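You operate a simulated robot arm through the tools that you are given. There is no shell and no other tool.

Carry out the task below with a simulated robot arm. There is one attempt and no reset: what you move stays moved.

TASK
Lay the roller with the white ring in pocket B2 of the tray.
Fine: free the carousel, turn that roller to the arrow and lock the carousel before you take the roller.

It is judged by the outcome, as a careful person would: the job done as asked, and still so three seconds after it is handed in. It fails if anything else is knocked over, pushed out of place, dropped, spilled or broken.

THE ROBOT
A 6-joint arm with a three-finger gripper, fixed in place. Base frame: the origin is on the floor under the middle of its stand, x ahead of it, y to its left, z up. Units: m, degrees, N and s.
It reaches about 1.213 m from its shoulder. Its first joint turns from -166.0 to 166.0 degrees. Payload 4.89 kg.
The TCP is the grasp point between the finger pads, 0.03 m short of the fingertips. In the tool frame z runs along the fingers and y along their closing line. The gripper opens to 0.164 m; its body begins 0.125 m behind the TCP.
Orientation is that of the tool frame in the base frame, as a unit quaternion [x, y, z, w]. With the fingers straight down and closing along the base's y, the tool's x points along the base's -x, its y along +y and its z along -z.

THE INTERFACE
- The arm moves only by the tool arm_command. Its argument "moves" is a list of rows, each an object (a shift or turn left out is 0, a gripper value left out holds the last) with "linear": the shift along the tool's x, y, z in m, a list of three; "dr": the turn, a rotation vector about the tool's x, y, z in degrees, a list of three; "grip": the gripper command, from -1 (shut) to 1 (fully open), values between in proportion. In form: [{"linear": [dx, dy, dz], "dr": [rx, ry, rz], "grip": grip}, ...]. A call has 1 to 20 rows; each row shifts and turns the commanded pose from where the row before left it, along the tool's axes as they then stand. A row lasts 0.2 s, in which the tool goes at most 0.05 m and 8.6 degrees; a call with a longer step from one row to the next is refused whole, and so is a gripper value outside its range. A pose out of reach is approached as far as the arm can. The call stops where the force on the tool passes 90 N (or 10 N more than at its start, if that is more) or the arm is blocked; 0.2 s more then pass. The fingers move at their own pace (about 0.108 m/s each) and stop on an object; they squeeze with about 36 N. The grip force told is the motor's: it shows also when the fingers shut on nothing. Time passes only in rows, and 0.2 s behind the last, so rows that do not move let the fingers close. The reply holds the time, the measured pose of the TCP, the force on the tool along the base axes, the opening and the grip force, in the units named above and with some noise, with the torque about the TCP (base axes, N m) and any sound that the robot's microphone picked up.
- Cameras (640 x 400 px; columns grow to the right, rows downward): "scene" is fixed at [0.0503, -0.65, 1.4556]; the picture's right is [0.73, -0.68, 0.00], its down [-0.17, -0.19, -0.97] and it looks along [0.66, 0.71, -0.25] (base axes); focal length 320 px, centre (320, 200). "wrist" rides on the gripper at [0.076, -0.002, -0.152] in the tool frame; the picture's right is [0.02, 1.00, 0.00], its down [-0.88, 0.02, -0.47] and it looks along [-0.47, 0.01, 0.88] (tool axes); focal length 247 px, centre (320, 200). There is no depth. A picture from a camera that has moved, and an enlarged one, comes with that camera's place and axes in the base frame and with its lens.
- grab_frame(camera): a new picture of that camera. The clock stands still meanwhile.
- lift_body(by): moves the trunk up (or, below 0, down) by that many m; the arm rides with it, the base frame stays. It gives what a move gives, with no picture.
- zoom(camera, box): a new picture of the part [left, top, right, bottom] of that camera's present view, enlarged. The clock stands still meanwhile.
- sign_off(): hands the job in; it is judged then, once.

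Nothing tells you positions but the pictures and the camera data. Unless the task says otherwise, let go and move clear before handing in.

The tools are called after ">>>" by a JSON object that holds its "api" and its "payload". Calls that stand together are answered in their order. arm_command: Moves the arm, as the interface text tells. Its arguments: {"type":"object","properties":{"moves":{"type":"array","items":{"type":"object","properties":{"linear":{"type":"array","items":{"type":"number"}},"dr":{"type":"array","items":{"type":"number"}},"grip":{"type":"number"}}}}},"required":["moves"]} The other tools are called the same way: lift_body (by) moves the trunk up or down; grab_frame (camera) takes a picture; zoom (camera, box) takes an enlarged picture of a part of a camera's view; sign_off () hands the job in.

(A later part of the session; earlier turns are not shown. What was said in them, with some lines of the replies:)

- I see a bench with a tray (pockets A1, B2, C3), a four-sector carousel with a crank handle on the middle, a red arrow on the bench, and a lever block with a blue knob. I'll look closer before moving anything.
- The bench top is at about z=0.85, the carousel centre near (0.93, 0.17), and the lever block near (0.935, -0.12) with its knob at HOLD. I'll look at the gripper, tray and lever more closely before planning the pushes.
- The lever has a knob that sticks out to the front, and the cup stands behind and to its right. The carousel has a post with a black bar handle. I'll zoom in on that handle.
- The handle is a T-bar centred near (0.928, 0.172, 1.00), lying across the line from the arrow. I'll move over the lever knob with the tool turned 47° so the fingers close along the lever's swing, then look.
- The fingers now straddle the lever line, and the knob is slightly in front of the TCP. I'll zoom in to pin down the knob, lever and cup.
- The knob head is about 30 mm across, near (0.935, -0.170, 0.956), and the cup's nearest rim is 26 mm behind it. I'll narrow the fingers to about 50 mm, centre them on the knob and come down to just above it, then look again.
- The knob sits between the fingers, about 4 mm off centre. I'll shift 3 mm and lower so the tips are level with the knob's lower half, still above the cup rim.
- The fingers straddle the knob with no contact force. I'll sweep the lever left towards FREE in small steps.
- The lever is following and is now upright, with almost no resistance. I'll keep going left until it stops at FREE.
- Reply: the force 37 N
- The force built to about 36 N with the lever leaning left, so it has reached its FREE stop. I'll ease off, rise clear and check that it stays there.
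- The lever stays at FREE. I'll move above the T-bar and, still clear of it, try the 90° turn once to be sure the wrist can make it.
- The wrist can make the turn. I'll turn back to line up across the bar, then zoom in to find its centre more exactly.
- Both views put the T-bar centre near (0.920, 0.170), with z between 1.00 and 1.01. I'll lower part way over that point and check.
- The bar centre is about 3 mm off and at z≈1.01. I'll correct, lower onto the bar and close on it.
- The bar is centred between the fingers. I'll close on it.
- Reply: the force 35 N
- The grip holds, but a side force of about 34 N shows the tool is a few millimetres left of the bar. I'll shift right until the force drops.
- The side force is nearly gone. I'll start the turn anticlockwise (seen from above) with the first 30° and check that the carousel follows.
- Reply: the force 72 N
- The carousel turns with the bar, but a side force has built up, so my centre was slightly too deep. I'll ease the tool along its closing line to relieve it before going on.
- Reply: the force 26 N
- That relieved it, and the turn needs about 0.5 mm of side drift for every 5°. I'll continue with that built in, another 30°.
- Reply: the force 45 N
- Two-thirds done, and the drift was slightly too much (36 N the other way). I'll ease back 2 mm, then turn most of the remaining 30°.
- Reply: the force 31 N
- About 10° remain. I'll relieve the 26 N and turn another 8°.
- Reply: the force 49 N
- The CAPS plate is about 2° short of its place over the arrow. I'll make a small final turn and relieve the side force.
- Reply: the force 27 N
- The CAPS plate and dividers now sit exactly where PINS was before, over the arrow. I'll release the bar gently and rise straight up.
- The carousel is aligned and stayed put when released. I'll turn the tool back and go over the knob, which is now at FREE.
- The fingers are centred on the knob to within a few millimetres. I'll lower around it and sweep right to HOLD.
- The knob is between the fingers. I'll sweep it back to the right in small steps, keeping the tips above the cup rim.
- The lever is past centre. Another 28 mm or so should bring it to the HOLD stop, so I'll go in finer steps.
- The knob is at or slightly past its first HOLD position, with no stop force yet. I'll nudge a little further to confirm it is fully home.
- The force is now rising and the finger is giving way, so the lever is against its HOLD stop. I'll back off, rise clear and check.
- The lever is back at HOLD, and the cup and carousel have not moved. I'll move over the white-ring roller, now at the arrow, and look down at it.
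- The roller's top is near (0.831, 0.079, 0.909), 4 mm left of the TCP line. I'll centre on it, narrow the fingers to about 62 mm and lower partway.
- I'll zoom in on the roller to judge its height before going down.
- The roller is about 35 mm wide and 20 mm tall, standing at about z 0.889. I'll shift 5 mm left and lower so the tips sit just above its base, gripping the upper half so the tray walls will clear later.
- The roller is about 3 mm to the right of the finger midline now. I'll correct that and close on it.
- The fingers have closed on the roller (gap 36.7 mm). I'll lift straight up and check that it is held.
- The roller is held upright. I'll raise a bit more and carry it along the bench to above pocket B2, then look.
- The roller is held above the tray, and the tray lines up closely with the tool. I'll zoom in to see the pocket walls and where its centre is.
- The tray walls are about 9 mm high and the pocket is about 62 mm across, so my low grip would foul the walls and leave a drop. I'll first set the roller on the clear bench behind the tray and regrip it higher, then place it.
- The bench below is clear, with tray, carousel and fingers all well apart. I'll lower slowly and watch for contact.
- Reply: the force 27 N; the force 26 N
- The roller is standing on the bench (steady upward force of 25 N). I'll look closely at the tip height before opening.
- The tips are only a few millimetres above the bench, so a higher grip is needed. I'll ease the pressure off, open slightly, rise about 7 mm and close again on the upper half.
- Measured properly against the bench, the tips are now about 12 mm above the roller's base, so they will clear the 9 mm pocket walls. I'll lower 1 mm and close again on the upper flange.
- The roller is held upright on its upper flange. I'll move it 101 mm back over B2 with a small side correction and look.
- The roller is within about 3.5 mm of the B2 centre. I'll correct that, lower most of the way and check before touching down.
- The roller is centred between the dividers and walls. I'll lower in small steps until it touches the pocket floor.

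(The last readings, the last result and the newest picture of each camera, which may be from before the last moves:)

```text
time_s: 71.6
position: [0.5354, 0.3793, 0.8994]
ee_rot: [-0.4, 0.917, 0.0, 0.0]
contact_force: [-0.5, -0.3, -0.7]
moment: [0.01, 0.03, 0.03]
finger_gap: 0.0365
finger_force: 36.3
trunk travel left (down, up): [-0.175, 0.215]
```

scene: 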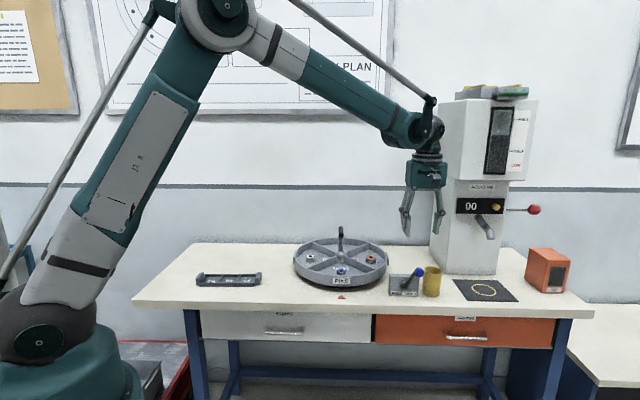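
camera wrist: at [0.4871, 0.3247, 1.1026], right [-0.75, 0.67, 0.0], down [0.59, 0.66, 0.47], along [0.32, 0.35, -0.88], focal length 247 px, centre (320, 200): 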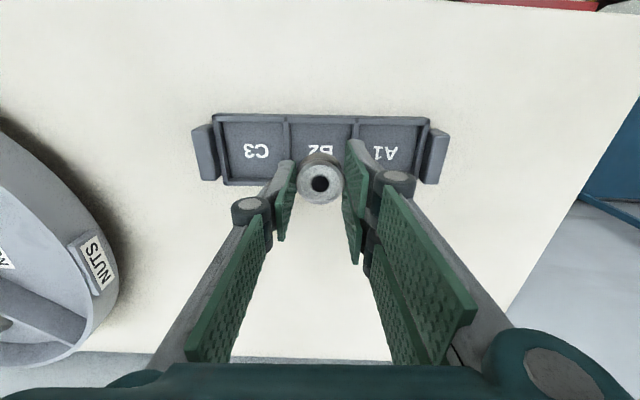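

>>> {"api": "arm_command", "payload": {"moves": [{"linear": [0, 0, 0.0015]}, {}]}}

>>> {"api": "zoom", "payload": {"camera": "scene", "box": [220, 255, 260, 290]}}

```text
time_s: 72.2
position: [0.5352, 0.3797, 0.9]
ee_rot: [-0.399, 0.917, 0.0, 0.0]
contact_force: [0.0, 0.8, -1.1]
moment: [-0.01, 0.01, 0.01]
finger_gap: 0.0367
finger_force: 36.0
trunk travel left (down, up): [-0.175, 0.215]
```

```text
11.43 times, centred on (240, 272) of scene
camera zoom: at [0.0503, -0.65, 1.4556], right [0.73, -0.68, 0.0], down [-0.17, -0.19, -0.97], along [0.66, 0.71, -0.25], focal length 3655 px, centre (1234, -629)
```

zoom: 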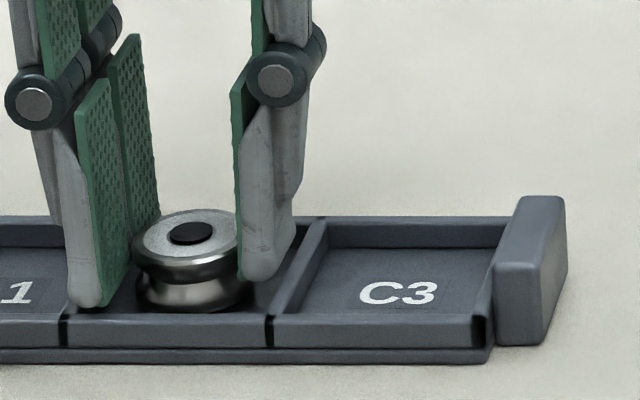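

>>> {"api": "arm_command", "payload": {"moves": [{"linear": [0, 0, 0.0015]}, {}]}}

>>> {"api": "arm_command", "payload": {"moves": [{"linear": [0, 0, 0.001]}, {}]}}

```text
time_s: 72.8
position: [0.5352, 0.3797, 0.8971]
ee_rot: [-0.399, 0.917, 0.0, 0.001]
contact_force: [-0.1, -0.1, -1.3]
moment: [-0.01, 0.0, 0.02]
finger_gap: 0.0369
finger_force: 36.3
trunk travel left (down, up): [-0.175, 0.215]
```

```text
time_s: 73.4
position: [0.5355, 0.3795, 0.8965]
ee_rot: [-0.399, 0.917, 0.0, -0.001]
contact_force: [2.3, -0.7, 10.4]
moment: [-0.1, -0.28, 0.03]
finger_gap: 0.0364
finger_force: 36.4
trunk travel left (down, up): [-0.175, 0.215]
```

The roller has touched the pocket floor (10 N), with the tips above the walls. I'll ease the load, open slightly and rise straight up.

>>> {"api": "arm_command", "payload": {"moves": [{"linear": [0, 0, -0.0005]}, {"grip": -0.52}, {"grip": -0.45}, {"grip": -0.4}, {}, {}]}}

>>> {"api": "zoom", "payload": {"camera": "wrist", "box": [250, 95, 390, 215]}}

>>> {"api": "zoom", "payload": {"camera": "scene", "box": [220, 255, 260, 290]}}

```text
time_s: 74.8
position: [0.5346, 0.3802, 0.8967]
ee_rot: [-0.399, 0.917, 0.0, 0.001]
contact_force: [-0.3, 0.2, 0.1]
moment: [0.01, -0.03, 0.0]
finger_gap: 0.0486
finger_force: 0.1
trunk travel left (down, up): [-0.175, 0.215]
```

```text
3.33 times, centred on (320, 155) of wrist
camera zoom: at [0.4841, 0.3231, 1.0489], right [-0.75, 0.67, 0.0], down [0.59, 0.66, 0.47], along [0.32, 0.35, -0.88], focal length 823 px, centre (320, 350)
```

zoom: 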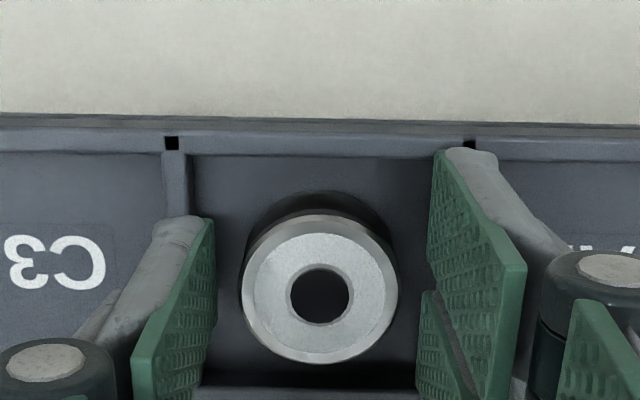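

```text
11.43 times, centred on (240, 272) of scene
camera zoom: at [0.0503, -0.65, 1.4556], right [0.73, -0.68, 0.0], down [-0.17, -0.19, -0.97], along [0.66, 0.71, -0.25], focal length 3655 px, centre (1234, -629)
```

zoom: 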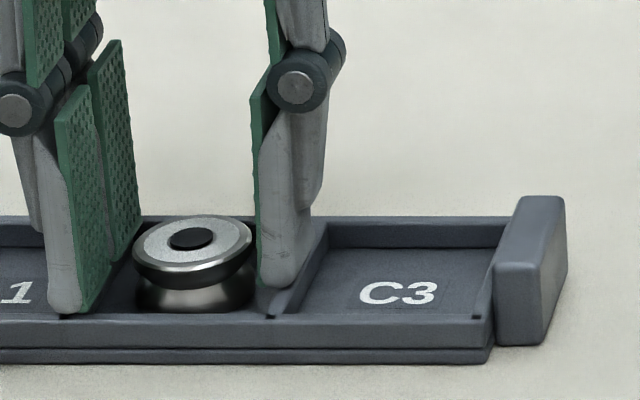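

The roller stands free in B2 and nothing touches the tray. I'll rise straight up, well clear, and check the whole scene.

>>> {"api": "arm_command", "payload": {"moves": [{"linear": [0, 0, -0.01]}, {"linear": [0, 0, -0.02]}, {"linear": [0, 0, -0.03]}, {"linear": [0, 0, -0.04]}, {"linear": [0, 0, -0.04]}, {"linear": [0, 0, -0.04]}, {"linear": [0, 0, -0.04]}, {}, {}]}}

>>> {"api": "grab_frame", "payload": {"camera": "wrist"}}

>>> {"api": "grab_frame", "payload": {"camera": "scene"}}

>>> {"api": "zoom", "payload": {"camera": "scene", "box": [180, 210, 460, 310]}}

```text
time_s: 76.8
position: [0.533, 0.3806, 1.119]
ee_rot: [-0.399, 0.917, 0.001, 0.0]
contact_force: [-0.5, -0.8, -0.2]
moment: [0.04, -0.05, -0.02]
finger_gap: 0.0493
finger_force: 0.1
trunk travel left (down, up): [-0.175, 0.215]
```

```text
taken
camera wrist: at [0.4829, 0.3242, 1.2716], right [-0.75, 0.67, 0.0], down [0.59, 0.66, 0.47], along [0.32, 0.35, -0.88], focal length 247 px, centre (320, 200)
```

wrist: 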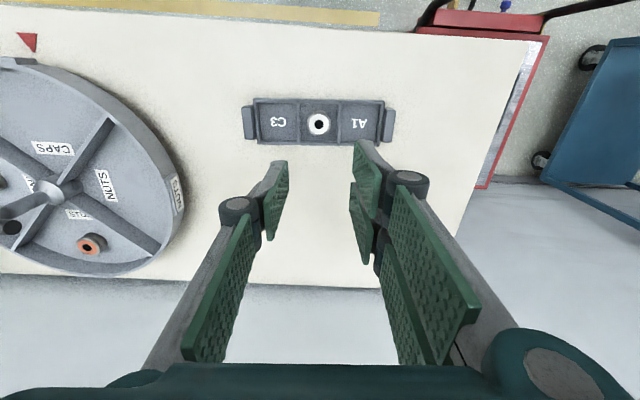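

```text
taken
```

scene: 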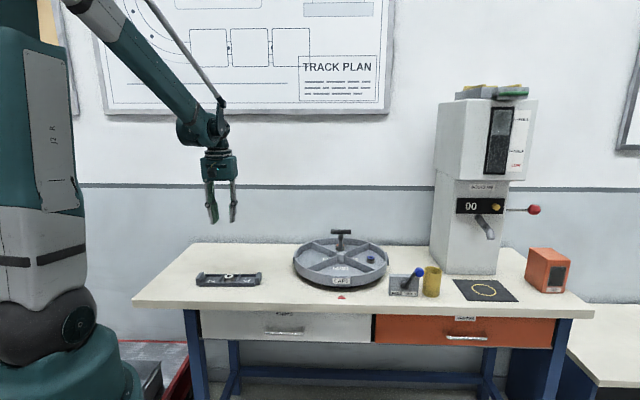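

```text
2.29 times, centred on (320, 260) of scene
camera zoom: at [0.0503, -0.65, 1.4556], right [0.73, -0.68, 0.0], down [-0.17, -0.19, -0.97], along [0.66, 0.71, -0.25], focal length 731 px, centre (320, 63)
```

zoom: 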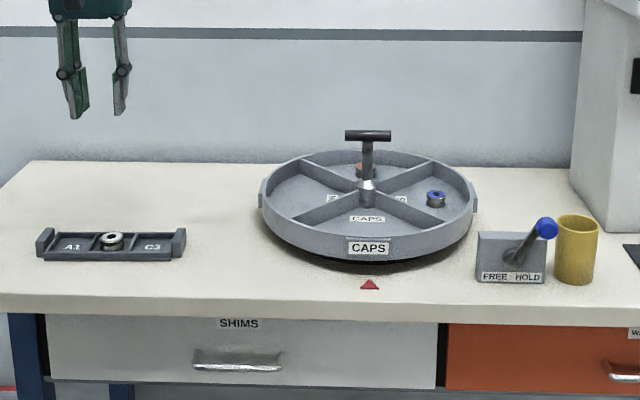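

The white-ring roller stands in pocket B2, the lever is at HOLD with CAPS at the arrow, the other rollers and the cup are in place, and the arm is clear. I'm handing the job in.

>>> {"api": "sign_off", "payload": {}}

```text
The job is handed in.
```

The white-ring roller is standing upright in pocket B2 of the tray, and I've handed the job in.

- **Carousel:** I moved the lever to FREE and turned the carousel 90° by its T-bar, so the white-ring roller (in the CAPS section) came to the arrow. I pushed the lever back against its HOLD stop before taking the roller.
- **Extra step:** On the way to the tray I stood the roller on the clear bench behind it for a moment. I had misjudged my grip as too low for the pocket walls, so I took hold again slightly higher.
- **Final check:** In the last pictures, the other two rollers, the cup and the tray were in place and the arm was clear.
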